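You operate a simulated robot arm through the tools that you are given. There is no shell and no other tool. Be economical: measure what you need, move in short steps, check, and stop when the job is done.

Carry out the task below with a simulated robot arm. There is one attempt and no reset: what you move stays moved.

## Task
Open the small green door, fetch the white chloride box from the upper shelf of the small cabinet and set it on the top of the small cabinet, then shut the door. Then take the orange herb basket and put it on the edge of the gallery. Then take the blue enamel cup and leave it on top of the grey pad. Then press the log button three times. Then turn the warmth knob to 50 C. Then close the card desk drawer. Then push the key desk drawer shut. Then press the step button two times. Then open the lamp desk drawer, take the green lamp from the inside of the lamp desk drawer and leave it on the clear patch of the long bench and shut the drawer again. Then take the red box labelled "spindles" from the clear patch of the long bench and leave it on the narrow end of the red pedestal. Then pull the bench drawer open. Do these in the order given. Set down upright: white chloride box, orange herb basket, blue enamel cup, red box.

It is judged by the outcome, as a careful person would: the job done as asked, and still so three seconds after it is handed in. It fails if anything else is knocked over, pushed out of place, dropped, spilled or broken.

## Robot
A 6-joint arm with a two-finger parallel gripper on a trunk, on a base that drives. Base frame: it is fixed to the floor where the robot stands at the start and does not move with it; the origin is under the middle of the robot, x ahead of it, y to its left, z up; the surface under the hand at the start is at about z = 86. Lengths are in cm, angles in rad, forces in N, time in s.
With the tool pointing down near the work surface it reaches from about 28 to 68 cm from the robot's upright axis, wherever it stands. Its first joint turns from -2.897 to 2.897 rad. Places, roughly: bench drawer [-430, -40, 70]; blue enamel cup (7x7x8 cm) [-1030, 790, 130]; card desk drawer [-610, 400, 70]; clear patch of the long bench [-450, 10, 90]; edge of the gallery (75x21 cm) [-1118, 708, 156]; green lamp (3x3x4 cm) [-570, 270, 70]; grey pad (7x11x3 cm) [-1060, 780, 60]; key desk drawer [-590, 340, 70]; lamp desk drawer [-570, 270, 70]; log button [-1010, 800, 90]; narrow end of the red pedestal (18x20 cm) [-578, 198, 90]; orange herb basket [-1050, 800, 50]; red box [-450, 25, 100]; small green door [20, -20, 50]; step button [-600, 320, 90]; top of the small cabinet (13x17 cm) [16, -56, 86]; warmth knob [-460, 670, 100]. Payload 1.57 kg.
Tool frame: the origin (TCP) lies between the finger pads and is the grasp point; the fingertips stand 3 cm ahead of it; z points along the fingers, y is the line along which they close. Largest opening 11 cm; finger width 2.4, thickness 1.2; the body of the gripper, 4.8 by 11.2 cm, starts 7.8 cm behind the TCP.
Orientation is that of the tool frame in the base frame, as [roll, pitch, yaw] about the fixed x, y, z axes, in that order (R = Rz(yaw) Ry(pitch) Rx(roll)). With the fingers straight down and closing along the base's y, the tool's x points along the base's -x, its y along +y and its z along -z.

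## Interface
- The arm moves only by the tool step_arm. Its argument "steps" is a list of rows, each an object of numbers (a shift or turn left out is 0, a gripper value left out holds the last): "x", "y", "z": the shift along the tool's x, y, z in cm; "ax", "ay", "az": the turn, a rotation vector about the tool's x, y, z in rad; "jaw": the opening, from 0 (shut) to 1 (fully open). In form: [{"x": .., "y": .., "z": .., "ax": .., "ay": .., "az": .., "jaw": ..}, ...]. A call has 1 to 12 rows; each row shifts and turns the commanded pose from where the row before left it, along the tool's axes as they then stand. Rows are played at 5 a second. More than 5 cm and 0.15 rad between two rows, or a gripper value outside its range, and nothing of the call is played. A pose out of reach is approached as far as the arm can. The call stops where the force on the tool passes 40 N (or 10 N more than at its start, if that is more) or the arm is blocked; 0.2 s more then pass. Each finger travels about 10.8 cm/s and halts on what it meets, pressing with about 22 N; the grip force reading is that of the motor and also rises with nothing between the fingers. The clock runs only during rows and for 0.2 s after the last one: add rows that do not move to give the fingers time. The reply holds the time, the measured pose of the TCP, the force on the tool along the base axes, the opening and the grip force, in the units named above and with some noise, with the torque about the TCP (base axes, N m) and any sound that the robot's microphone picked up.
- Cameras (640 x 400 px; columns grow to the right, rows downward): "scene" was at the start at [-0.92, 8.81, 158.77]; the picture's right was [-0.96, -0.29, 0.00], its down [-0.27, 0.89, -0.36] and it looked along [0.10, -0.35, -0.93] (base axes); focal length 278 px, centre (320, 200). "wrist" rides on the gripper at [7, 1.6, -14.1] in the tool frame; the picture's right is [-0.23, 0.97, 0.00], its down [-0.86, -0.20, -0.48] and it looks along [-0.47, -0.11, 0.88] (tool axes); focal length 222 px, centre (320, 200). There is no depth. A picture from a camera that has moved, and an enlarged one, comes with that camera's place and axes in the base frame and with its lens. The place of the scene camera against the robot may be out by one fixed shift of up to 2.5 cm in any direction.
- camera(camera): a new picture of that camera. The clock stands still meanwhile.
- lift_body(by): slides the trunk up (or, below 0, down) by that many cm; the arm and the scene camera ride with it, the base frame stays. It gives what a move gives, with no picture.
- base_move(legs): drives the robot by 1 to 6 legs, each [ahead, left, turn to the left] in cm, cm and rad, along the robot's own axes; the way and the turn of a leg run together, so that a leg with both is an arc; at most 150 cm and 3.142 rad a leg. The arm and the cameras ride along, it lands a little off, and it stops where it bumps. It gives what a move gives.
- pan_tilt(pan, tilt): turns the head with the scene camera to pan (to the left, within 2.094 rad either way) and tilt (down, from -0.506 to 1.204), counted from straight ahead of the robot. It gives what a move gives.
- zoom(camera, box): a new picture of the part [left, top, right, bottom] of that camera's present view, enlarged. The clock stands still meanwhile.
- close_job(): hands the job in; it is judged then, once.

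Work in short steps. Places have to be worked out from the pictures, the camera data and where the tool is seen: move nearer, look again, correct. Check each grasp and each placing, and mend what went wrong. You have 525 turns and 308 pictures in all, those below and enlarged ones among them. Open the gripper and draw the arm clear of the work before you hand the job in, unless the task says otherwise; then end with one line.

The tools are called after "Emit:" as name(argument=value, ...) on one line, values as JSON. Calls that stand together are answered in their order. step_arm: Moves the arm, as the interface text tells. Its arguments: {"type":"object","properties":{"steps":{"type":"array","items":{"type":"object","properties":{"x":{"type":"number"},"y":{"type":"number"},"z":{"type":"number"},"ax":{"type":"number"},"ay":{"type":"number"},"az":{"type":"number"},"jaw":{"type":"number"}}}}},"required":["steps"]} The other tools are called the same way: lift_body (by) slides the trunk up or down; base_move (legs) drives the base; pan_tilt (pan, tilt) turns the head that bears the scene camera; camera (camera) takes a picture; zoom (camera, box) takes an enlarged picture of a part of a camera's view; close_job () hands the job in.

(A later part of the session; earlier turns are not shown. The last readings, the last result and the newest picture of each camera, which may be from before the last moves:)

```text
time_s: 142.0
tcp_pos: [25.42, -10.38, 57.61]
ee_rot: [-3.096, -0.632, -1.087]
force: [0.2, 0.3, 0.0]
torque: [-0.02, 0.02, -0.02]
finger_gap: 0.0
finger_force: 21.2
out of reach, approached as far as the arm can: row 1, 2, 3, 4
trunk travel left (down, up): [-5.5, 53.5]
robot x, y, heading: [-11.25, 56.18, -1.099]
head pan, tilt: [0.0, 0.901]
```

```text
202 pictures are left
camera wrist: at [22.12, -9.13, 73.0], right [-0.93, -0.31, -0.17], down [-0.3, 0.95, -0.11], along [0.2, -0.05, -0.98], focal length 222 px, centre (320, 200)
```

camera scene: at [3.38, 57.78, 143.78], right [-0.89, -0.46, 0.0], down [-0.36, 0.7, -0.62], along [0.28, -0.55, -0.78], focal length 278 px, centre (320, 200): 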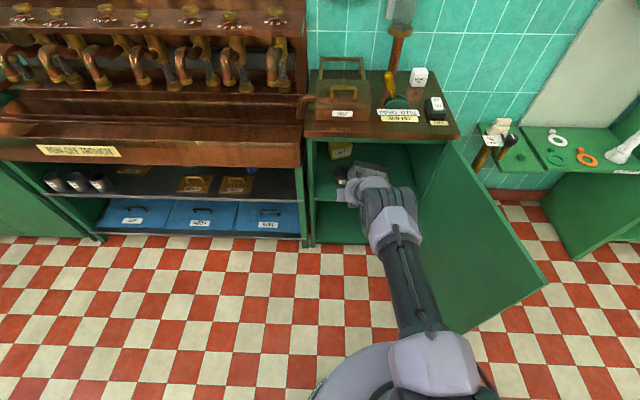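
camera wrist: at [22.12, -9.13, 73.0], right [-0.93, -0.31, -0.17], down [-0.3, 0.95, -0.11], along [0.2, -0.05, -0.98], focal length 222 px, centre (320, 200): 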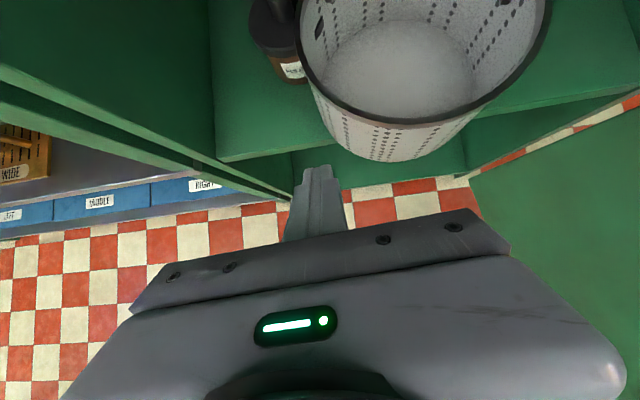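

Emit:
step_arm(steps=[{"z": -4}, {"z": -4}])

Emit:
base_move(legs=[[0, 4, 0], [13, 0, 0]])

Emit:
camera(camera="wrist")

```text
time_s: 142.6
tcp_pos: [24.44, -7.55, 62.03]
ee_rot: [-3.093, -0.623, -1.082]
force: [0.8, 0.6, -0.4]
torque: [0.04, -0.03, 0.0]
finger_gap: 0.04
finger_force: 20.9
out of reach, approached as far as the arm can: row 1, 2
trunk travel left (down, up): [-5.5, 53.5]
robot x, y, heading: [-10.98, 56.31, -1.098]
head pan, tilt: [0.0, 0.901]
```

```text
time_s: 144.3
tcp_pos: [34.02, -17.13, 61.79]
ee_rot: [-3.092, -0.62, -1.085]
force: [1.3, -3.9, -7.6]
torque: [0.63, 0.12, 0.1]
finger_gap: 0.0
finger_force: 21.5
trunk travel left (down, up): [-5.5, 53.5]
robot x, y, heading: [-1.18, 46.62, -1.09]
head pan, tilt: [0.0, 0.901]
```

```text
201 pictures are left
camera wrist: at [30.8, -16.14, 77.17], right [-0.93, -0.32, -0.17], down [-0.3, 0.95, -0.1], along [0.2, -0.04, -0.98], focal length 222 px, centre (320, 200)
```

wrist: 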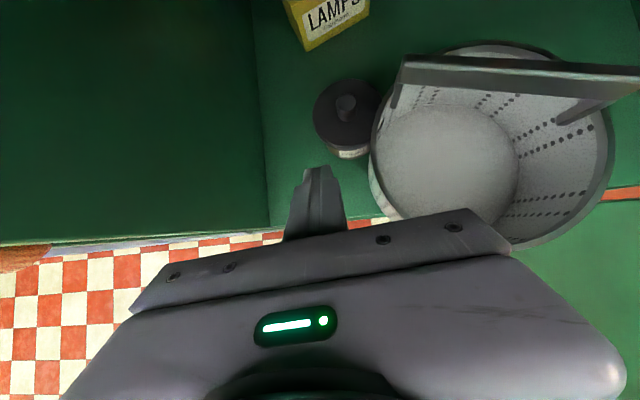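

Emit:
step_arm(steps=[{"z": 2.1, "x": -1.6}, {"z": 2.1, "x": -1.6}, {"z": 2.1, "x": -1.6}])

Emit:
camera(camera="wrist")

```text
time_s: 145.1
tcp_pos: [34.41, -16.72, 53.72]
ee_rot: [-3.09, -0.623, -1.086]
force: [0.0, 0.3, -1.1]
torque: [0.0, -0.01, -0.05]
finger_gap: 0.02
finger_force: 21.2
trunk travel left (down, up): [-5.5, 53.5]
robot x, y, heading: [-1.42, 46.54, -1.091]
head pan, tilt: [0.0, 0.901]
```

```text
200 pictures are left
camera wrist: at [31.02, -15.7, 69.17], right [-0.93, -0.32, -0.17], down [-0.3, 0.95, -0.1], along [0.2, -0.04, -0.98], focal length 222 px, centre (320, 200)
```

wrist: 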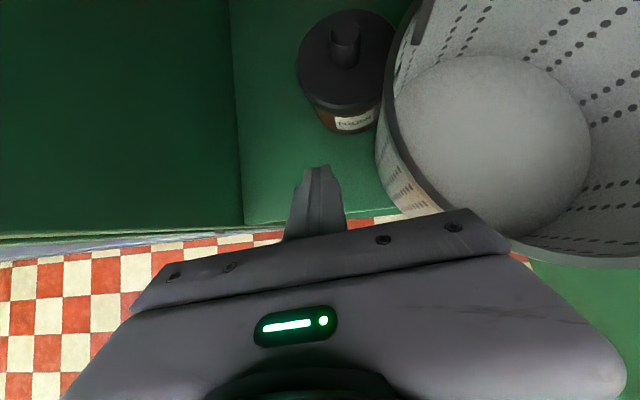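

Emit:
step_arm(steps=[{"y": 1.8}, {"y": 1.8}, {"y": 1.5}, {"y": 1.4}, {"y": 1.3}, {"y": 1.3}])

Emit:
camera(camera="wrist")

```text
time_s: 146.5
tcp_pos: [26.36, -21.38, 53.55]
ee_rot: [-3.092, -0.623, -1.086]
force: [0.1, 0.6, 0.4]
torque: [0.0, 0.01, -0.01]
finger_gap: 0.01
finger_force: 21.3
trunk travel left (down, up): [-5.5, 53.5]
robot x, y, heading: [-1.41, 46.45, -1.094]
head pan, tilt: [0.0, 0.901]
```

```text
199 pictures are left
camera wrist: at [23.05, -20.27, 68.86], right [-0.93, -0.32, -0.17], down [-0.3, 0.95, -0.1], along [0.2, -0.04, -0.98], focal length 222 px, centre (320, 200)
```

wrist: 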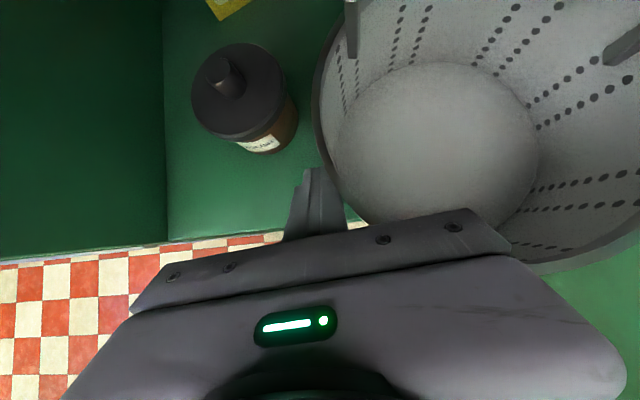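

Pot is back in line sideways. Now to its front to push it back about 6 cm.

Emit:
step_arm(steps=[{"y": -1}, {"z": -2.36, "x": -3.24}, {"z": -2.36, "x": -3.24}, {"z": -2.36, "x": -3.24}, {"y": 3.5}, {"y": 3.5}, {"y": 3.2}])

Emit:
camera(camera="wrist")

```text
time_s: 148.1
tcp_pos: [13.59, -16.58, 53.14]
ee_rot: [-3.093, -0.624, -1.085]
force: [0.2, -0.1, -0.1]
torque: [0.03, 0.01, 0.02]
finger_gap: 0.0
finger_force: 21.4
out of reach, approached as far as the arm can: row 2
trunk travel left (down, up): [-5.5, 53.5]
robot x, y, heading: [-1.38, 46.31, -1.092]
head pan, tilt: [0.0, 0.901]
```

```text
198 pictures are left
camera wrist: at [10.18, -15.5, 68.5], right [-0.93, -0.32, -0.17], down [-0.3, 0.95, -0.1], along [0.2, -0.04, -0.98], focal length 222 px, centre (320, 200)
```

wrist: 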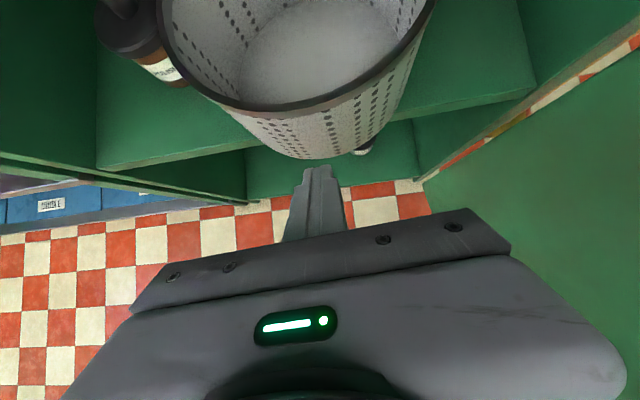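

Emit:
step_arm(steps=[{"z": 0.83, "x": 1.13}, {"z": 0.83, "x": 1.13}, {"z": 0.83, "x": 1.13}, {"z": 0.77, "x": 1.05}, {"z": 0.77, "x": 1.05}])

Emit:
camera(camera="wrist")

Emit:
camera(camera="scene")

```text
time_s: 149.3
tcp_pos: [17.03, -22.36, 52.99]
ee_rot: [-3.091, -0.622, -1.087]
force: [0.8, 0.2, -0.3]
torque: [0.01, -0.03, 0.0]
finger_gap: 0.01
finger_force: 21.5
trunk travel left (down, up): [-5.5, 53.5]
robot x, y, heading: [-1.95, 46.39, -1.094]
head pan, tilt: [0.0, 0.901]
```

```text
197 pictures are left
camera wrist: at [13.75, -21.32, 68.51], right [-0.93, -0.32, -0.17], down [-0.3, 0.95, -0.1], along [0.2, -0.04, -0.98], focal length 222 px, centre (320, 200)
```

wrist: 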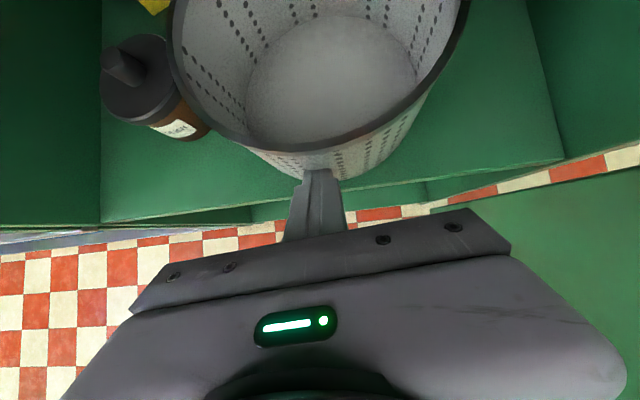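

```text
196 pictures are left
camera scene: at [12.9, 48.11, 143.78], right [-0.89, -0.46, 0.0], down [-0.36, 0.7, -0.62], along [0.29, -0.55, -0.78], focal length 278 px, centre (320, 200)
```

scene: 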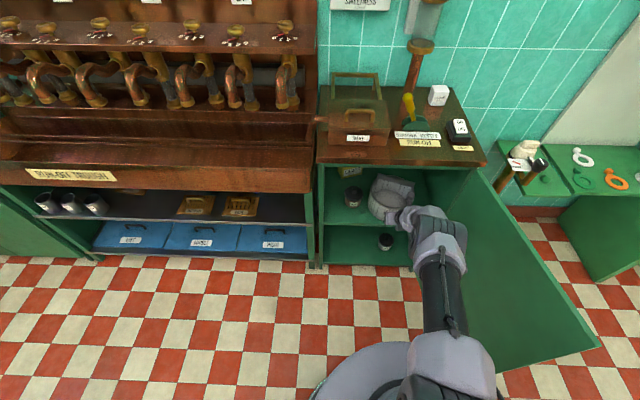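

Emit:
step_arm(steps=[{"z": 0.5, "x": 0.65}, {"z": 0.5, "x": 0.65}])

Emit:
camera(camera="wrist")

```text
time_s: 149.9
tcp_pos: [17.86, -23.89, 52.99]
ee_rot: [-3.091, -0.623, -1.087]
force: [-1.0, 1.1, -0.5]
torque: [-0.02, 0.04, 0.02]
finger_gap: 0.0
finger_force: 21.2
trunk travel left (down, up): [-5.5, 53.5]
robot x, y, heading: [-1.65, 46.45, -1.092]
head pan, tilt: [0.0, 0.901]
```

```text
195 pictures are left
camera wrist: at [14.52, -22.78, 68.44], right [-0.93, -0.32, -0.17], down [-0.3, 0.95, -0.1], along [0.2, -0.04, -0.98], focal length 222 px, centre (320, 200)
```

wrist: 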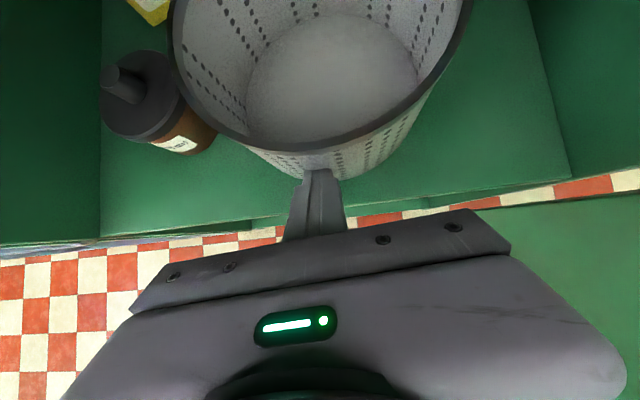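

I back the hand off and measure pot and jar from the head again, to compare with before (pot front (18.0,-25.1), jar front (33.2,-23.1) in raw head-camera figures).

Emit:
step_arm(steps=[{"z": -2.36, "x": -3.24}, {"z": -2.36, "x": -3.24}, {"z": -2.0, "x": -2.7}])

Emit:
base_move(legs=[[-12, -14, 0]])

Emit:
lift_body(by=-5.3)

Emit:
zoom(camera="scene", box=[270, 100, 450, 250])

```text
time_s: 150.7
tcp_pos: [12.03, -14.08, 53.49]
ee_rot: [-3.091, -0.625, -1.084]
force: [-0.9, 0.2, 0.2]
torque: [0.0, 0.02, 0.03]
finger_gap: 0.02
finger_force: 21.7
trunk travel left (down, up): [-5.5, 53.5]
robot x, y, heading: [-1.29, 46.39, -1.089]
head pan, tilt: [0.0, 0.901]
```

```text
time_s: 152.3
tcp_pos: [-6.12, -10.0, 53.43]
ee_rot: [-3.09, -0.624, -1.086]
force: [-0.9, 0.4, 0.0]
torque: [-0.01, -0.01, -0.02]
finger_gap: 0.0
finger_force: 21.3
trunk travel left (down, up): [-5.5, 53.5]
robot x, y, heading: [-19.72, 50.29, -1.094]
head pan, tilt: [0.0, 0.901]
```

```text
time_s: 153.2
tcp_pos: [-6.1, -10.09, 48.12]
ee_rot: [-3.091, -0.623, -1.086]
force: [-0.4, 0.8, 0.1]
torque: [-0.01, 0.03, -0.01]
finger_gap: 0.0
finger_force: 21.4
trunk travel left (down, up): [-0.2, 58.8]
robot x, y, heading: [-19.96, 50.77, -1.094]
head pan, tilt: [0.0, 0.901]
```

```text
2.67 times, centred on (360, 175) of scene
camera zoom: at [-5.18, 52.23, 138.49], right [-0.89, -0.46, 0.0], down [-0.36, 0.7, -0.62], along [0.29, -0.55, -0.78], focal length 741 px, centre (213, 267)
```

zoom: 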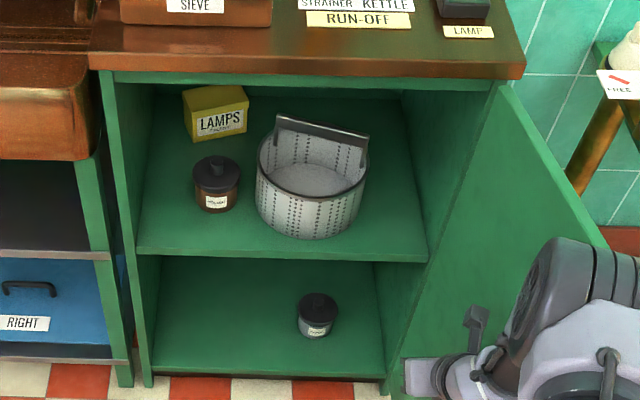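

The pot is about 1.5 cm too far right compared with the original spacing to the jar. I go to its right side and nudge it left.

Emit:
lift_body(by=5.5)

Emit:
base_move(legs=[[0, 2.5, 0], [23, 0, 0]])

Emit:
camera(camera="wrist")

```text
time_s: 154.2
tcp_pos: [-6.03, -10.05, 53.57]
ee_rot: [-3.091, -0.622, -1.086]
force: [-0.4, -0.2, 0.0]
torque: [-0.01, 0.01, -0.02]
finger_gap: 0.0
finger_force: 21.1
trunk travel left (down, up): [-5.7, 53.3]
robot x, y, heading: [-20.0, 50.88, -1.092]
head pan, tilt: [0.0, 0.901]
```

```text
time_s: 156.3
tcp_pos: [6.61, -28.66, 53.61]
ee_rot: [-3.091, -0.624, -1.082]
force: [-0.7, 0.9, -0.3]
torque: [-0.02, 0.01, 0.0]
finger_gap: 0.02
finger_force: 21.7
trunk travel left (down, up): [-5.7, 53.3]
robot x, y, heading: [-7.28, 31.84, -1.092]
head pan, tilt: [0.0, 0.901]
```

```text
193 pictures are left
camera wrist: at [3.32, -27.52, 69.05], right [-0.93, -0.32, -0.17], down [-0.31, 0.95, -0.1], along [0.2, -0.04, -0.98], focal length 222 px, centre (320, 200)
```

wrist: 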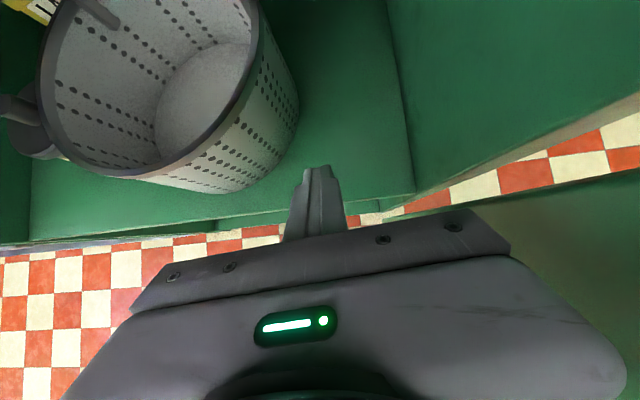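

Emit:
step_arm(steps=[{"z": 1.57, "x": 2.16}, {"z": 1.57, "x": 2.16}, {"z": 1.57, "x": 2.16}])

Emit:
camera(camera="wrist")

```text
time_s: 157.1
tcp_pos: [10.58, -35.63, 53.58]
ee_rot: [-3.09, -0.624, -1.081]
force: [0.0, 0.0, 0.2]
torque: [-0.02, -0.01, 0.03]
finger_gap: 0.0
finger_force: 21.1
trunk travel left (down, up): [-5.7, 53.3]
robot x, y, heading: [-6.82, 31.66, -1.089]
head pan, tilt: [0.0, 0.901]
```

```text
192 pictures are left
camera wrist: at [7.2, -34.57, 68.97], right [-0.93, -0.32, -0.17], down [-0.31, 0.95, -0.1], along [0.2, -0.04, -0.98], focal length 222 px, centre (320, 200)
```

wrist: 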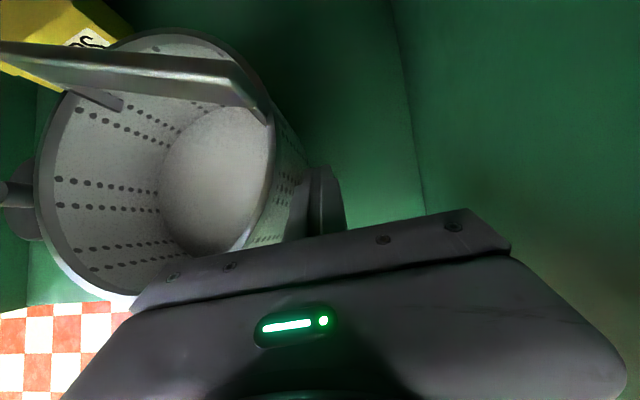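

Emit:
step_arm(steps=[{"y": -0.7}, {"y": -0.6}, {"y": -0.6}, {"y": -0.5}])

Emit:
step_arm(steps=[{"y": 1.5}, {"z": -1.57, "x": -2.16}, {"z": -1.57, "x": -2.16}, {"z": -1.57, "x": -2.16}])

Emit:
base_move(legs=[[-24, -2, 0]])

Emit:
zoom(camera="scene", box=[270, 100, 450, 250])

```text
time_s: 158.1
tcp_pos: [12.8, -34.43, 53.62]
ee_rot: [-3.092, -0.623, -1.08]
force: [-0.1, 0.2, 0.0]
torque: [0.01, -0.02, -0.01]
finger_gap: 0.01
finger_force: 20.8
trunk travel left (down, up): [-5.7, 53.3]
robot x, y, heading: [-7.01, 31.99, -1.09]
head pan, tilt: [0.0, 0.901]
```

```text
time_s: 159.1
tcp_pos: [7.39, -27.99, 53.59]
ee_rot: [-3.091, -0.625, -1.081]
force: [0.1, -0.2, 0.2]
torque: [-0.01, -0.03, -0.01]
finger_gap: 0.0
finger_force: 21.1
trunk travel left (down, up): [-5.7, 53.3]
robot x, y, heading: [-7.07, 31.85, -1.093]
head pan, tilt: [0.0, 0.901]
```

```text
time_s: 160.9
tcp_pos: [-5.83, -7.23, 53.76]
ee_rot: [-3.093, -0.622, -1.081]
force: [0.0, -0.8, 0.3]
torque: [-0.03, 0.02, -0.04]
finger_gap: 0.0
finger_force: 21.1
trunk travel left (down, up): [-5.7, 53.3]
robot x, y, heading: [-20.31, 52.29, -1.089]
head pan, tilt: [0.0, 0.901]
```

```text
2.67 times, centred on (360, 175) of scene
camera zoom: at [-5.87, 54.45, 143.98], right [-0.89, -0.46, 0.0], down [-0.36, 0.69, -0.62], along [0.29, -0.55, -0.78], focal length 741 px, centre (213, 267)
```

zoom: 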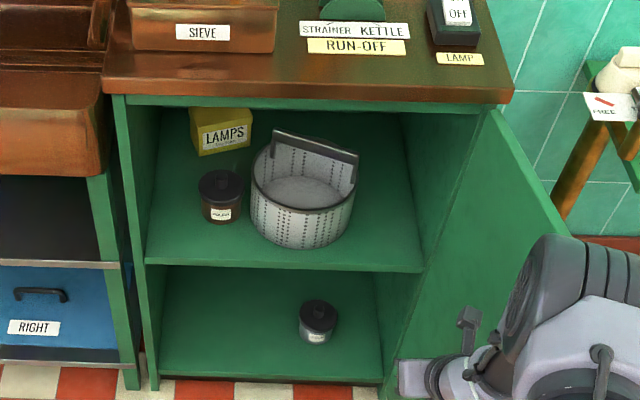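

Pot is back to within a centimetre of its original spacing. Now I close the door: rise over it to its outer side.

Emit:
lift_body(by=38)

Emit:
base_move(legs=[[-14, 0, 0], [0, -28, 0]])

Emit:
camera(camera="scene")

Emit:
camera(camera="wrist")

```text
time_s: 164.6
tcp_pos: [-5.8, -7.19, 91.74]
ee_rot: [-3.09, -0.623, -1.081]
force: [1.1, -1.2, 0.8]
torque: [-0.01, -0.02, 0.0]
finger_gap: 0.01
finger_force: 21.4
trunk travel left (down, up): [-43.7, 15.3]
robot x, y, heading: [-20.23, 52.77, -1.087]
head pan, tilt: [0.0, 0.901]
```

```text
time_s: 167.4
tcp_pos: [-37.4, -7.66, 91.59]
ee_rot: [-3.087, -0.622, -1.088]
force: [-0.1, 0.1, 0.2]
torque: [-0.01, -0.01, 0.05]
finger_gap: 0.0
finger_force: 21.7
trunk travel left (down, up): [-43.7, 15.3]
robot x, y, heading: [-51.18, 52.25, -1.099]
head pan, tilt: [0.0, 0.901]
```

```text
190 pictures are left
camera scene: at [-36.98, 53.9, 181.99], right [-0.89, -0.46, 0.0], down [-0.36, 0.7, -0.62], along [0.28, -0.55, -0.78], focal length 278 px, centre (320, 200)
```

scene: 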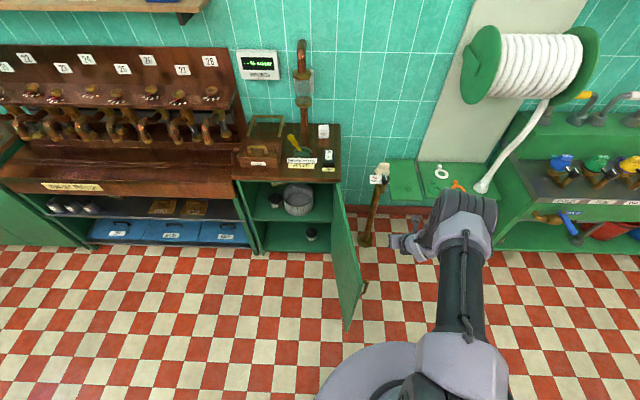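

```text
189 pictures are left
camera wrist: at [-40.65, -6.63, 107.07], right [-0.93, -0.31, -0.17], down [-0.3, 0.95, -0.1], along [0.2, -0.04, -0.98], focal length 222 px, centre (320, 200)
```

wrist: 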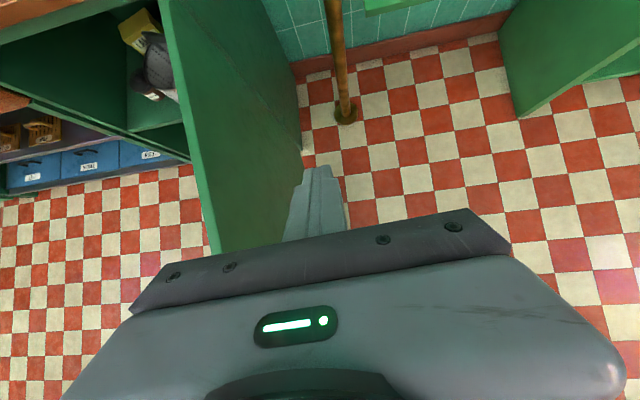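

Hand is on the outer side of the door. I lower it and start pushing the door shut.

Emit:
lift_body(by=-27)

Emit:
base_move(legs=[[0, 28, 0]])

Emit:
camera(camera="scene")

```text
time_s: 170.2
tcp_pos: [-37.22, -7.58, 64.66]
ee_rot: [-3.09, -0.624, -1.089]
force: [1.0, 0.5, 0.2]
torque: [0.01, 0.0, -0.02]
finger_gap: 0.02
finger_force: 20.7
trunk travel left (down, up): [-16.7, 42.3]
robot x, y, heading: [-51.29, 51.88, -1.096]
head pan, tilt: [0.0, 0.901]
```

```text
time_s: 171.9
tcp_pos: [-17.22, 2.31, 64.86]
ee_rot: [-3.089, -0.625, -1.101]
force: [1.6, -5.7, -2.2]
torque: [0.26, 0.11, -0.15]
finger_gap: 0.0
finger_force: 21.3
trunk travel left (down, up): [-16.7, 42.3]
robot x, y, heading: [-30.91, 62.78, -1.1]
head pan, tilt: [0.0, 0.901]
stopped in leg 1: the robot was blocked; the commanded pose is now the measured one
```

```text
188 pictures are left
camera scene: at [-16.54, 64.18, 155.0], right [-0.89, -0.45, 0.0], down [-0.35, 0.7, -0.62], along [0.28, -0.55, -0.78], focal length 278 px, centre (320, 200)
```

scene: 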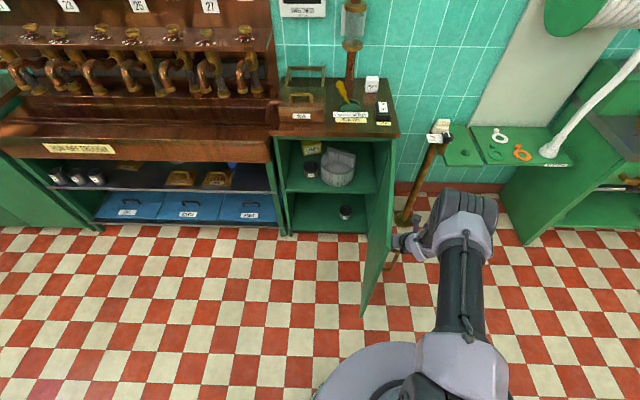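

Emit:
camera(camera="wrist")

Emit:
step_arm(steps=[{"y": -1.5}, {"y": -1.5}, {"y": -1.5}])

Emit:
camera(camera="wrist")

```text
187 pictures are left
camera wrist: at [-20.59, 3.52, 80.22], right [-0.94, -0.31, -0.17], down [-0.29, 0.95, -0.11], along [0.2, -0.05, -0.98], focal length 222 px, centre (320, 200)
```

wrist: 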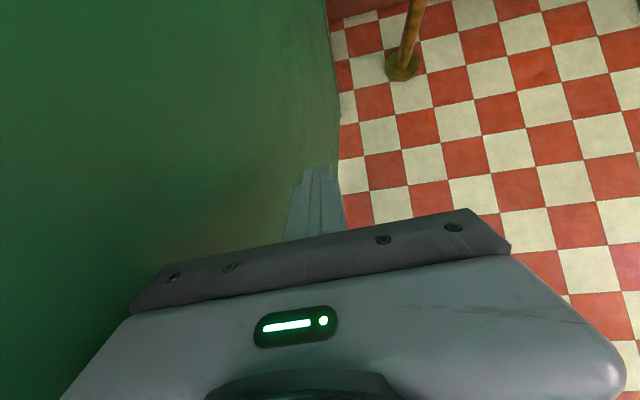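

```text
time_s: 172.5
tcp_pos: [-14.96, 2.87, 65.23]
ee_rot: [-3.089, -0.633, -1.109]
force: [3.5, -14.3, 2.7]
torque: [1.64, 0.38, -0.44]
finger_gap: 0.03
finger_force: 21.5
trunk travel left (down, up): [-16.7, 42.3]
robot x, y, heading: [-30.8, 62.66, -1.1]
head pan, tilt: [0.0, 0.901]
stopped in row 2: the force on the tool passed its limit at 46 N (the readings are from after the stop); the commanded pose is now the measured one
```

```text
186 pictures are left
camera wrist: at [-18.39, 4.29, 80.53], right [-0.94, -0.3, -0.18], down [-0.28, 0.95, -0.11], along [0.2, -0.06, -0.98], focal length 222 px, centre (320, 200)
```

wrist: 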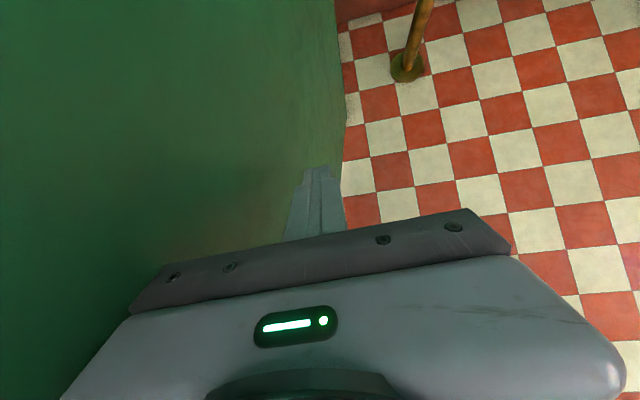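

The handle is catching the gripper's side; I need to follow the door's arc inward as I push.

Emit:
step_arm(steps=[{"z": 0.6, "x": 0.8}, {"y": -3.2, "z": 0.35, "x": 0.48}, {"y": -3.2, "z": 0.47, "x": 0.65}, {"y": -3.1, "z": 0.6, "x": 0.8}, {"y": -3.0, "z": 0.77, "x": 1.05}])

Emit:
camera(camera="scene")

```text
time_s: 173.7
tcp_pos: [-1.99, 5.02, 65.71]
ee_rot: [-3.089, -0.631, -1.107]
force: [0.4, -1.0, -0.1]
torque: [-0.02, 0.04, 0.02]
finger_gap: 0.0
finger_force: 21.1
trunk travel left (down, up): [-16.7, 42.3]
robot x, y, heading: [-30.85, 62.81, -1.103]
head pan, tilt: [0.0, 0.901]
```

```text
185 pictures are left
camera scene: at [-16.39, 64.25, 154.98], right [-0.89, -0.45, 0.0], down [-0.35, 0.7, -0.62], along [0.28, -0.55, -0.78], focal length 278 px, centre (320, 200)
```

scene: 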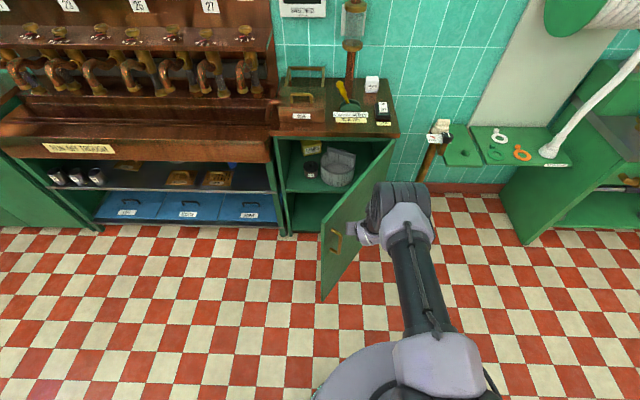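

Emit:
step_arm(steps=[{"y": -2.9, "z": 0.89, "x": 1.2}, {"y": -2.7, "z": 1.03, "x": 1.4}, {"y": -2.5, "z": 1.18, "x": 1.6}, {"y": -2.3, "z": 1.3, "x": 1.78}])

Emit:
camera(camera="scene")

```text
time_s: 174.7
tcp_pos: [9.23, 3.21, 66.06]
ee_rot: [-3.057, -0.622, -1.107]
force: [0.1, 0.1, -0.6]
torque: [0.05, -0.01, 0.0]
finger_gap: 0.03
finger_force: 21.1
out of reach, approached as far as the arm can: row 3, 4
trunk travel left (down, up): [-16.7, 42.3]
robot x, y, heading: [-30.94, 62.75, -1.101]
head pan, tilt: [0.0, 0.901]
```

```text
184 pictures are left
camera scene: at [-16.4, 64.27, 154.98], right [-0.89, -0.45, 0.0], down [-0.35, 0.7, -0.62], along [0.28, -0.55, -0.78], focal length 278 px, centre (320, 200)
```

scene: 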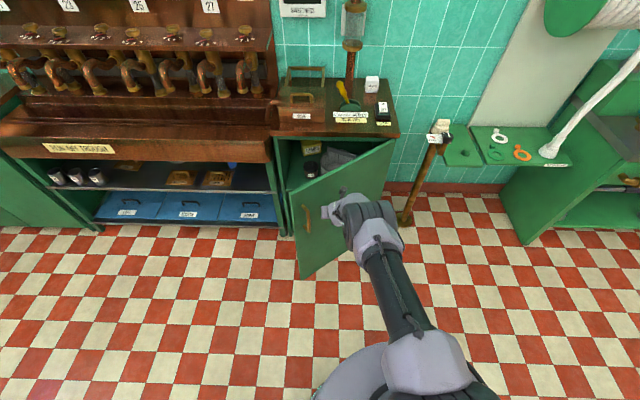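

Door is about 40° open. I drive forward to push it home, gently at the end.

Emit:
base_move(legs=[[13, 0, 0]])

Emit:
camera(camera="wrist")

Emit:
camera(camera="scene")

```text
time_s: 175.9
tcp_pos: [14.62, -7.9, 65.87]
ee_rot: [-3.059, -0.619, -1.108]
force: [-0.2, -0.9, 0.0]
torque: [-0.01, 0.03, 0.02]
finger_gap: 0.01
finger_force: 20.7
trunk travel left (down, up): [-16.7, 42.3]
robot x, y, heading: [-25.69, 51.75, -1.102]
head pan, tilt: [0.0, 0.901]
```

```text
183 pictures are left
camera wrist: at [10.97, -7.14, 81.23], right [-0.93, -0.31, -0.2], down [-0.3, 0.95, -0.09], along [0.22, -0.03, -0.98], focal length 222 px, centre (320, 200)
```

wrist: 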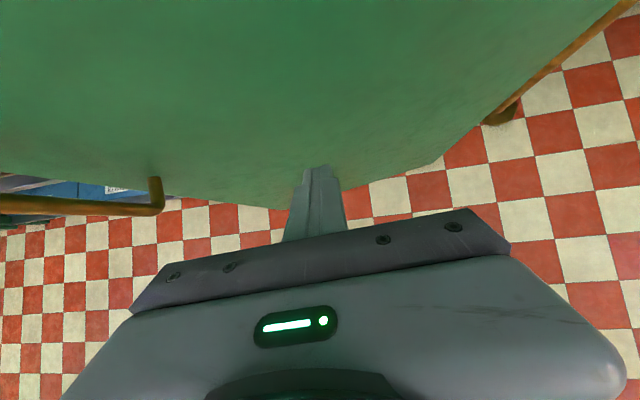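

```text
182 pictures are left
camera scene: at [-10.77, 53.01, 154.98], right [-0.89, -0.45, 0.0], down [-0.35, 0.7, -0.62], along [0.28, -0.55, -0.78], focal length 278 px, centre (320, 200)
```

scene: 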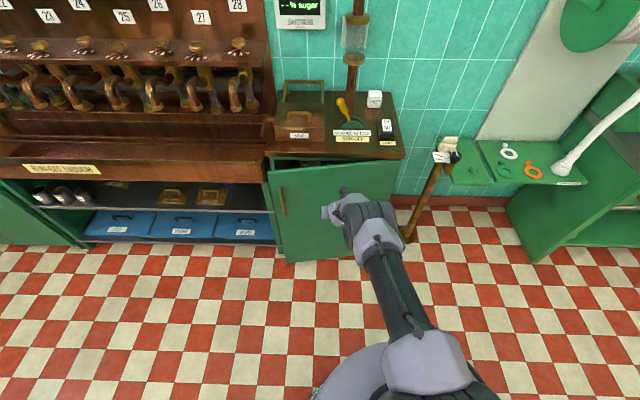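

Emit:
base_move(legs=[[5, 0, 0]])

Emit:
base_move(legs=[[2.5, 0, 0]])

Emit:
zoom(camera="scene", box=[240, 80, 440, 270])

```text
time_s: 176.8
tcp_pos: [16.82, -12.37, 65.93]
ee_rot: [-3.058, -0.619, -1.108]
force: [-0.1, 0.1, -0.6]
torque: [0.01, 0.0, 0.01]
finger_gap: 0.0
finger_force: 21.6
trunk travel left (down, up): [-16.7, 42.3]
robot x, y, heading: [-22.87, 46.79, -1.103]
head pan, tilt: [0.0, 0.901]
```

```text
time_s: 177.7
tcp_pos: [17.99, -14.52, 66.0]
ee_rot: [-3.058, -0.62, -1.109]
force: [0.2, 0.1, 0.2]
torque: [-0.04, -0.01, 0.02]
finger_gap: 0.0
finger_force: 21.2
trunk travel left (down, up): [-16.7, 42.3]
robot x, y, heading: [-22.21, 44.94, -1.106]
head pan, tilt: [0.0, 0.901]
```

```text
2.11 times, centred on (340, 175) of scene
camera zoom: at [-7.47, 46.48, 154.98], right [-0.89, -0.45, 0.0], down [-0.35, 0.7, -0.62], along [0.28, -0.55, -0.78], focal length 585 px, centre (278, 253)
```

zoom: 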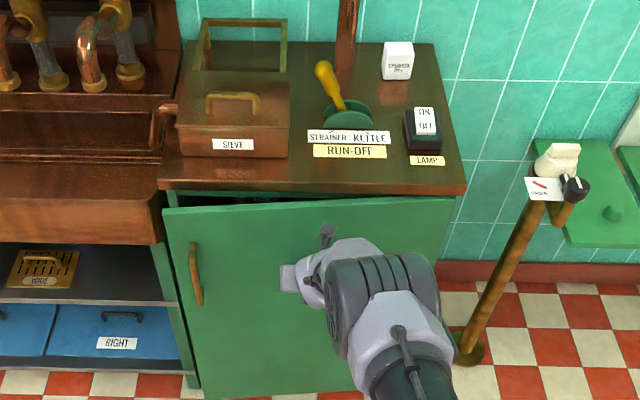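

Almost shut. I push on with small forward moves until contact stops it.

Emit:
base_move(legs=[[2.5, 0, 0]])

Emit:
base_move(legs=[[2, 0, 0]])

Emit:
zoom(camera="scene", box=[240, 80, 440, 270])

```text
time_s: 178.5
tcp_pos: [19.02, -16.57, 65.82]
ee_rot: [-3.058, -0.621, -1.108]
force: [-0.9, -0.1, 0.5]
torque: [0.0, 0.01, -0.01]
finger_gap: 0.0
finger_force: 21.6
trunk travel left (down, up): [-16.7, 42.3]
robot x, y, heading: [-21.14, 42.66, -1.109]
head pan, tilt: [0.0, 0.901]
```

```text
time_s: 179.3
tcp_pos: [19.52, -17.19, 65.43]
ee_rot: [-3.061, -0.609, -1.108]
force: [-2.4, 5.5, 2.7]
torque: [0.06, 0.04, 0.01]
finger_gap: 0.0
finger_force: 21.4
trunk travel left (down, up): [-16.7, 42.3]
robot x, y, heading: [-20.74, 41.79, -1.103]
head pan, tilt: [0.0, 0.901]
stopped in leg 1: the force on the tool passed its limit at 170 N (the readings are from after the stop); the commanded pose is now the measured one
```

```text
2.11 times, centred on (340, 175) of scene
camera zoom: at [-5.95, 43.45, 154.98], right [-0.89, -0.45, 0.0], down [-0.35, 0.7, -0.62], along [0.28, -0.55, -0.78], focal length 585 px, centre (278, 253)
```

zoom: 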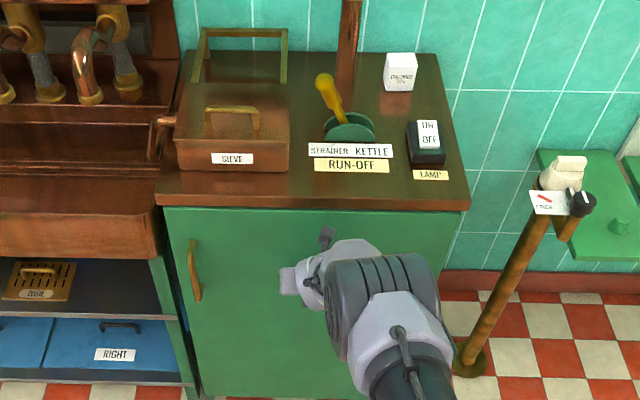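

Door is shut and the box stands on top. I back away and look round for the way to the next area (about (-1050, 790)).

Emit:
base_move(legs=[[-60, 0, 0]])

Emit:
base_move(legs=[[0, 0, -2.65]])

Emit:
pan_tilt(pan=0.0, tilt=0.3)

Emit:
camera(camera="scene")

```text
time_s: 182.7
tcp_pos: [-8.16, 36.54, 65.53]
ee_rot: [-3.055, -0.609, -1.117]
force: [0.4, 0.4, 0.5]
torque: [-0.01, 0.0, 0.02]
finger_gap: 0.0
finger_force: 20.6
trunk travel left (down, up): [-16.7, 42.3]
robot x, y, heading: [-47.55, 96.05, -1.112]
head pan, tilt: [0.0, 0.901]
```

```text
time_s: 189.4
tcp_pos: [-109.82, 130.68, 65.66]
ee_rot: [-3.058, -0.608, 2.507]
force: [0.1, 0.9, 0.6]
torque: [-0.01, 0.01, 0.01]
finger_gap: 0.01
finger_force: 21.1
trunk travel left (down, up): [-16.7, 42.3]
robot x, y, heading: [-47.49, 96.21, 2.516]
head pan, tilt: [0.0, 0.901]
```

```text
time_s: 190.4
tcp_pos: [-109.87, 130.53, 65.68]
ee_rot: [-3.062, -0.609, 2.506]
force: [0.4, -0.4, -0.1]
torque: [0.05, -0.02, 0.04]
finger_gap: 0.0
finger_force: 21.7
trunk travel left (down, up): [-16.7, 42.3]
robot x, y, heading: [-47.67, 95.95, 2.514]
head pan, tilt: [0.0, 0.3]
```

```text
179 pictures are left
camera scene: at [-62.16, 89.21, 160.2], right [0.59, 0.81, 0.0], down [0.24, -0.17, -0.95], along [-0.77, 0.56, -0.3], focal length 278 px, centre (320, 200)
```

scene: 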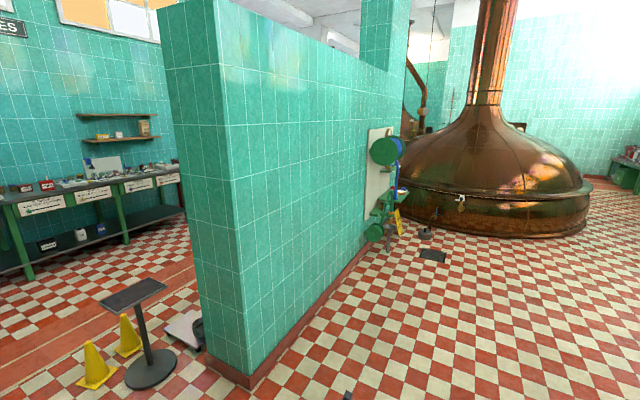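

A partition wall blocks the direct way; the left aisle beyond it leads to the benches. I tuck the arm in a bit, turn left along the wall side, and look.

Emit:
step_arm(steps=[{"z": -2.4, "x": -3.2}, {"z": -2.4, "x": -3.2}, {"z": -2.4, "x": -3.2}, {"z": -2.4, "x": -3.2}, {"z": -2.4, "x": -3.2}])

Emit:
base_move(legs=[[0, 0, 1.09]])

Emit:
camera(camera="scene")

```text
time_s: 191.6
tcp_pos: [-92.89, 119.54, 66.5]
ee_rot: [-3.058, -0.608, 2.507]
force: [0.2, 0.6, -0.8]
torque: [0.04, -0.01, 0.03]
finger_gap: 0.0
finger_force: 21.2
trunk travel left (down, up): [-16.7, 42.3]
robot x, y, heading: [-47.61, 96.22, 2.51]
head pan, tilt: [0.0, 0.3]
```

```text
time_s: 194.7
tcp_pos: [-89.21, 66.38, 66.47]
ee_rot: [-3.06, -0.61, -2.685]
force: [0.0, -0.2, 0.1]
torque: [0.0, 0.02, 0.0]
finger_gap: 0.0
finger_force: 21.6
trunk travel left (down, up): [-16.7, 42.3]
robot x, y, heading: [-46.98, 95.86, -2.678]
head pan, tilt: [0.0, 0.3]
```

```text
178 pictures are left
camera scene: at [-48.3, 80.38, 160.21], right [-0.45, 0.9, 0.0], down [0.26, 0.13, -0.96], along [-0.86, -0.43, -0.3], focal length 278 px, centre (320, 200)
```

scene: 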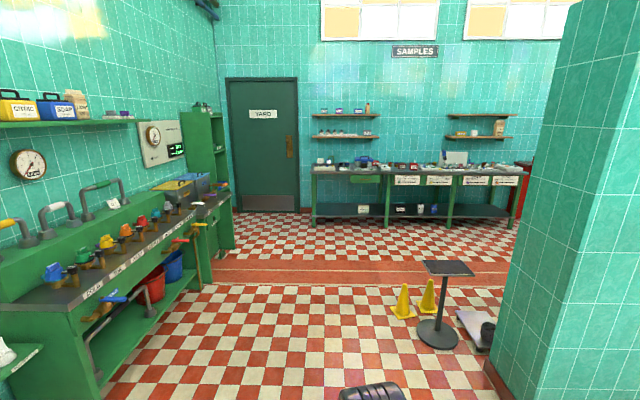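

Clear lane ahead past the cones. I drive forward along it.

Emit:
base_move(legs=[[145, 8, 0], [140, 0, 0]])

Emit:
base_move(legs=[[0, 0, -1.571]])

Emit:
camera(camera="scene")

```text
time_s: 208.9
tcp_pos: [-340.41, -86.23, 66.41]
ee_rot: [-3.058, -0.609, -2.611]
force: [0.5, -0.2, 0.4]
torque: [-0.03, 0.02, -0.04]
finger_gap: 0.0
finger_force: 21.0
trunk travel left (down, up): [-16.7, 42.3]
robot x, y, heading: [-300.6, -53.68, -2.604]
head pan, tilt: [0.0, 0.3]
```

```text
time_s: 213.2
tcp_pos: [-332.95, -13.89, 66.43]
ee_rot: [-3.057, -0.609, 2.092]
force: [0.3, -0.4, -0.2]
torque: [-0.03, -0.01, 0.01]
finger_gap: 0.0
finger_force: 21.3
trunk travel left (down, up): [-16.7, 42.3]
robot x, y, heading: [-300.95, -53.57, 2.098]
head pan, tilt: [0.0, 0.3]
```

```text
177 pictures are left
camera scene: at [-317.15, -54.21, 160.21], right [0.86, 0.5, 0.0], down [0.15, -0.26, -0.96], along [-0.48, 0.83, -0.3], focal length 278 px, centre (320, 200)
```

scene: 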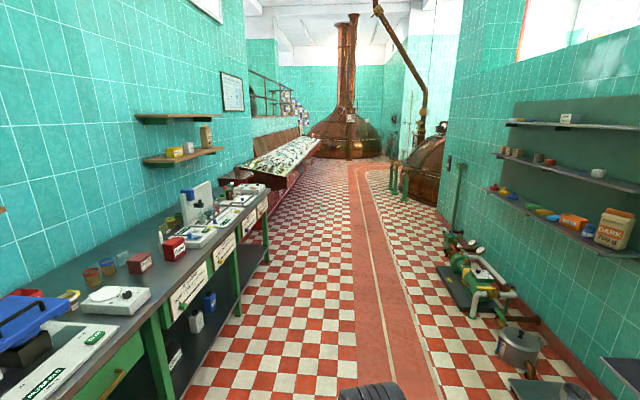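

The aisle is clear. I align with it and drive on in stages.

Emit:
base_move(legs=[[0, -12, -0.06], [145, 0, 0], [145, 0, 0], [145, 0, 0]])

Emit:
camera(camera="scene")

```text
time_s: 234.6
tcp_pos: [-507.22, 380.68, 66.42]
ee_rot: [-3.056, -0.608, 1.989]
force: [0.3, 0.4, -0.4]
torque: [0.04, 0.02, 0.01]
finger_gap: 0.02
finger_force: 21.4
trunk travel left (down, up): [-16.7, 42.3]
robot x, y, heading: [-479.4, 338.02, 1.993]
head pan, tilt: [0.0, 0.3]
```

```text
176 pictures are left
camera scene: at [-495.73, 338.92, 160.21], right [0.91, 0.41, 0.0], down [0.12, -0.27, -0.96], along [-0.39, 0.87, -0.3], focal length 278 px, centre (320, 200)
```

scene: 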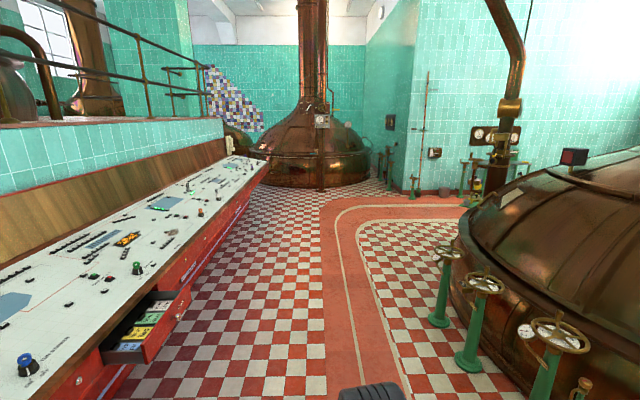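

Emit:
base_move(legs=[[0, 0, 0.045], [145, 0, 0], [130, 0, 0]])

Emit:
pan_tilt(pan=0.5, tilt=0.3)

Emit:
camera(camera="scene")

```text
time_s: 248.8
tcp_pos: [-634.28, 636.78, 66.3]
ee_rot: [-3.059, -0.609, 1.998]
force: [0.6, -0.3, 0.0]
torque: [-0.03, 0.01, 0.02]
finger_gap: 0.02
finger_force: 21.7
trunk travel left (down, up): [-16.7, 42.3]
robot x, y, heading: [-606.02, 594.11, 2.004]
head pan, tilt: [0.0, 0.3]
```

```text
time_s: 249.7
tcp_pos: [-634.28, 636.81, 66.53]
ee_rot: [-3.057, -0.609, 1.997]
force: [0.4, 0.9, 0.4]
torque: [0.01, 0.04, 0.0]
finger_gap: 0.0
finger_force: 21.2
trunk travel left (down, up): [-16.7, 42.3]
robot x, y, heading: [-605.64, 593.78, 2.008]
head pan, tilt: [0.499, 0.3]
```

```text
175 pictures are left
camera scene: at [-625.83, 592.18, 160.21], right [0.6, 0.8, 0.0], down [0.24, -0.18, -0.96], along [-0.77, 0.57, -0.3], focal length 278 px, centre (320, 200)
```

scene: 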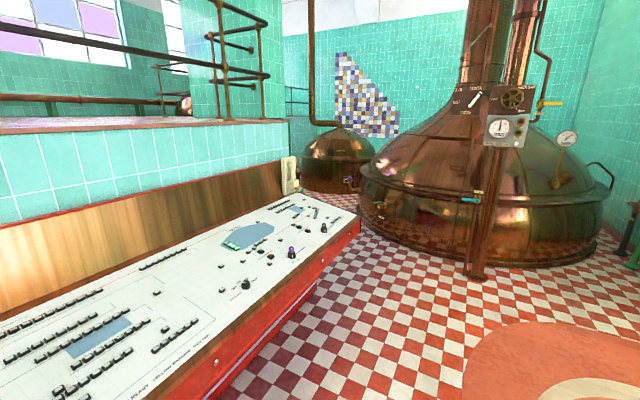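

The route bends left past the desk's end, between it and the big kettle. I go forward and turn left.

Emit:
base_move(legs=[[130, 0, 0], [60, 10, 0.9]])

Emit:
pan_tilt(pan=0.3, tilt=0.3)

Emit:
camera(camera="scene")

```text
time_s: 259.4
tcp_pos: [-762.55, 748.17, 66.41]
ee_rot: [-3.057, -0.608, 2.878]
force: [-0.4, 0.6, 0.6]
torque: [0.01, -0.01, -0.02]
finger_gap: 0.0
finger_force: 21.1
trunk travel left (down, up): [-16.7, 42.3]
robot x, y, heading: [-711.54, 743.31, 2.886]
head pan, tilt: [0.499, 0.3]
cut short: leg 2
```

```text
time_s: 260.1
tcp_pos: [-762.62, 748.12, 66.32]
ee_rot: [-3.058, -0.609, 2.878]
force: [0.1, 0.2, -1.1]
torque: [0.0, 0.01, 0.02]
finger_gap: 0.0
finger_force: 20.9
trunk travel left (down, up): [-16.7, 42.3]
robot x, y, heading: [-711.81, 742.99, 2.886]
head pan, tilt: [0.3, 0.3]
```

```text
174 pictures are left
camera scene: at [-723.13, 728.58, 160.21], right [-0.04, 1.0, 0.0], down [0.3, 0.01, -0.96], along [-0.95, -0.04, -0.3], focal length 278 px, centre (320, 200)
```

scene: 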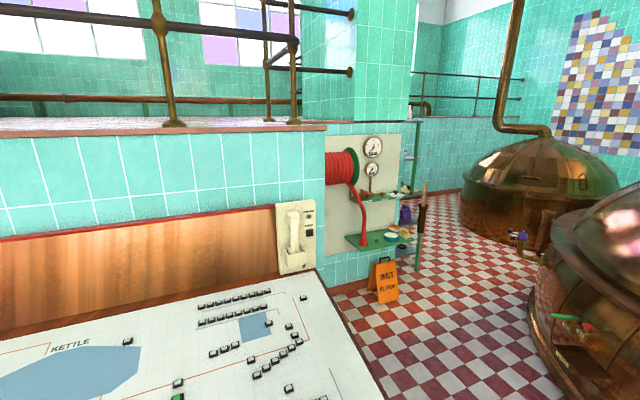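

The hand is close to the desk end. I back off, shift right, and go on toward the hose-reel station seen ahead.

Emit:
base_move(legs=[[-25, 0, 0], [0, -42, 0], [0, 0, 0.1]])

Emit:
camera(camera="scene")

```text
time_s: 264.5
tcp_pos: [-727.9, 775.98, 66.44]
ee_rot: [-3.061, -0.608, 2.968]
force: [0.0, 0.1, 0.3]
torque: [0.0, 0.02, 0.0]
finger_gap: 0.0
finger_force: 21.1
trunk travel left (down, up): [-16.7, 42.3]
robot x, y, heading: [-677.02, 775.01, 2.974]
head pan, tilt: [0.3, 0.3]
```

```text
173 pictures are left
camera scene: at [-686.97, 759.96, 160.21], right [-0.13, 0.99, 0.0], down [0.29, 0.04, -0.96], along [-0.95, -0.12, -0.3], focal length 278 px, centre (320, 200)
```

scene: 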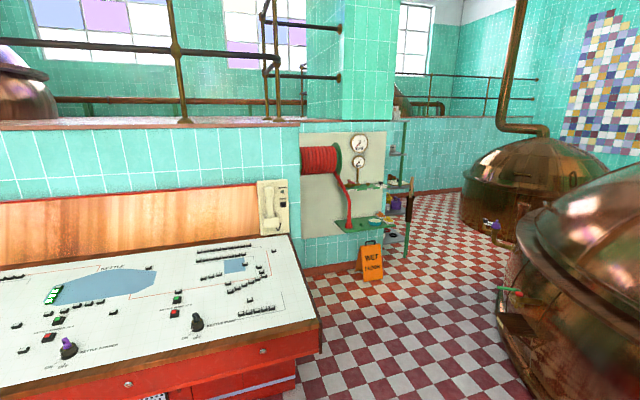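

Emit:
base_move(legs=[[130, 0, 0]])

Emit:
camera(camera="scene")

```text
time_s: 271.1
tcp_pos: [-855.85, 798.54, 66.39]
ee_rot: [-3.059, -0.609, 2.962]
force: [-0.1, -0.4, 0.5]
torque: [0.02, -0.02, 0.01]
finger_gap: 0.01
finger_force: 21.4
trunk travel left (down, up): [-16.7, 42.3]
robot x, y, heading: [-804.94, 797.78, 2.967]
head pan, tilt: [0.3, 0.3]
```

```text
172 pictures are left
camera scene: at [-814.93, 782.31, 160.21], right [-0.12, 0.99, 0.0], down [0.29, 0.04, -0.96], along [-0.95, -0.12, -0.3], focal length 278 px, centre (320, 200)
```

scene: 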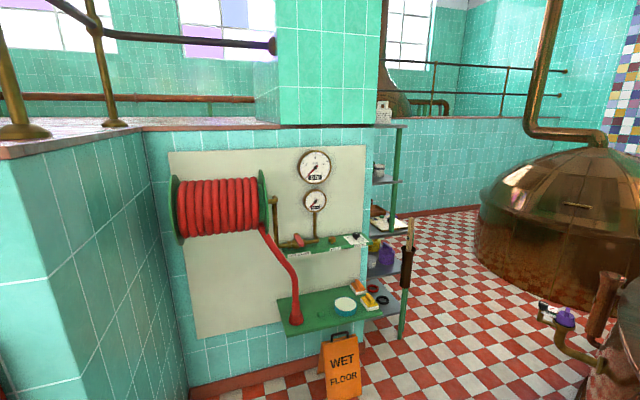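

Emit:
zoom(camera="scene", box=[260, 90, 440, 350])

```text
1.54 times, centred on (350, 220) of scene
camera zoom: at [-814.93, 782.31, 160.21], right [-0.12, 0.99, 0.0], down [0.29, 0.04, -0.96], along [-0.95, -0.12, -0.3], focal length 428 px, centre (274, 169)
```

zoom: 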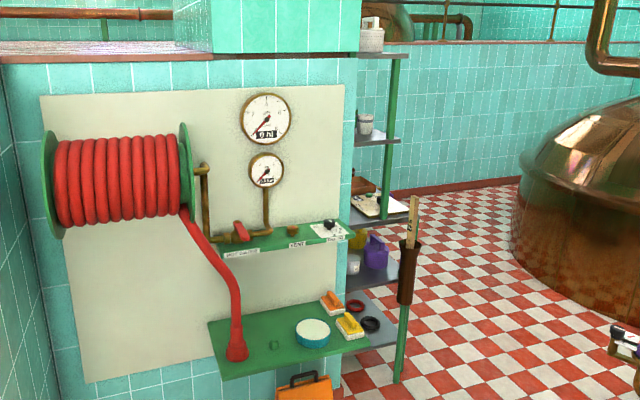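

Emit:
base_move(legs=[[45, -5, 0]])

Emit:
pan_tilt(pan=-0.35, tilt=0.6)

Emit:
camera(camera="scene")

```text
time_s: 273.8
tcp_pos: [-899.99, 810.97, 66.39]
ee_rot: [-3.057, -0.609, 2.968]
force: [-0.2, 0.4, 0.6]
torque: [0.02, 0.04, 0.01]
finger_gap: 0.0
finger_force: 21.6
trunk travel left (down, up): [-16.7, 42.3]
robot x, y, heading: [-848.94, 809.92, 2.969]
head pan, tilt: [0.3, 0.3]
```

```text
time_s: 274.8
tcp_pos: [-899.92, 811.11, 66.37]
ee_rot: [-3.058, -0.609, 2.967]
force: [0.3, 0.6, 0.7]
torque: [-0.01, 0.01, 0.04]
finger_gap: 0.0
finger_force: 21.7
trunk travel left (down, up): [-16.7, 42.3]
robot x, y, heading: [-848.7, 810.41, 2.971]
head pan, tilt: [-0.351, 0.6]
```

```text
170 pictures are left
camera scene: at [-857.37, 800.64, 157.46], right [0.5, 0.87, 0.0], down [0.49, -0.28, -0.83], along [-0.72, 0.41, -0.56], focal length 278 px, centre (320, 200)
```

scene: 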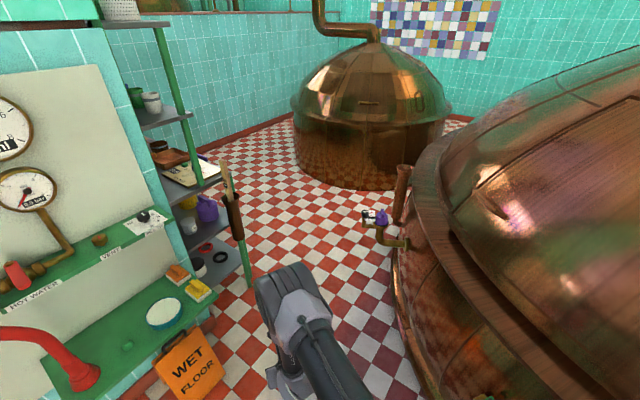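

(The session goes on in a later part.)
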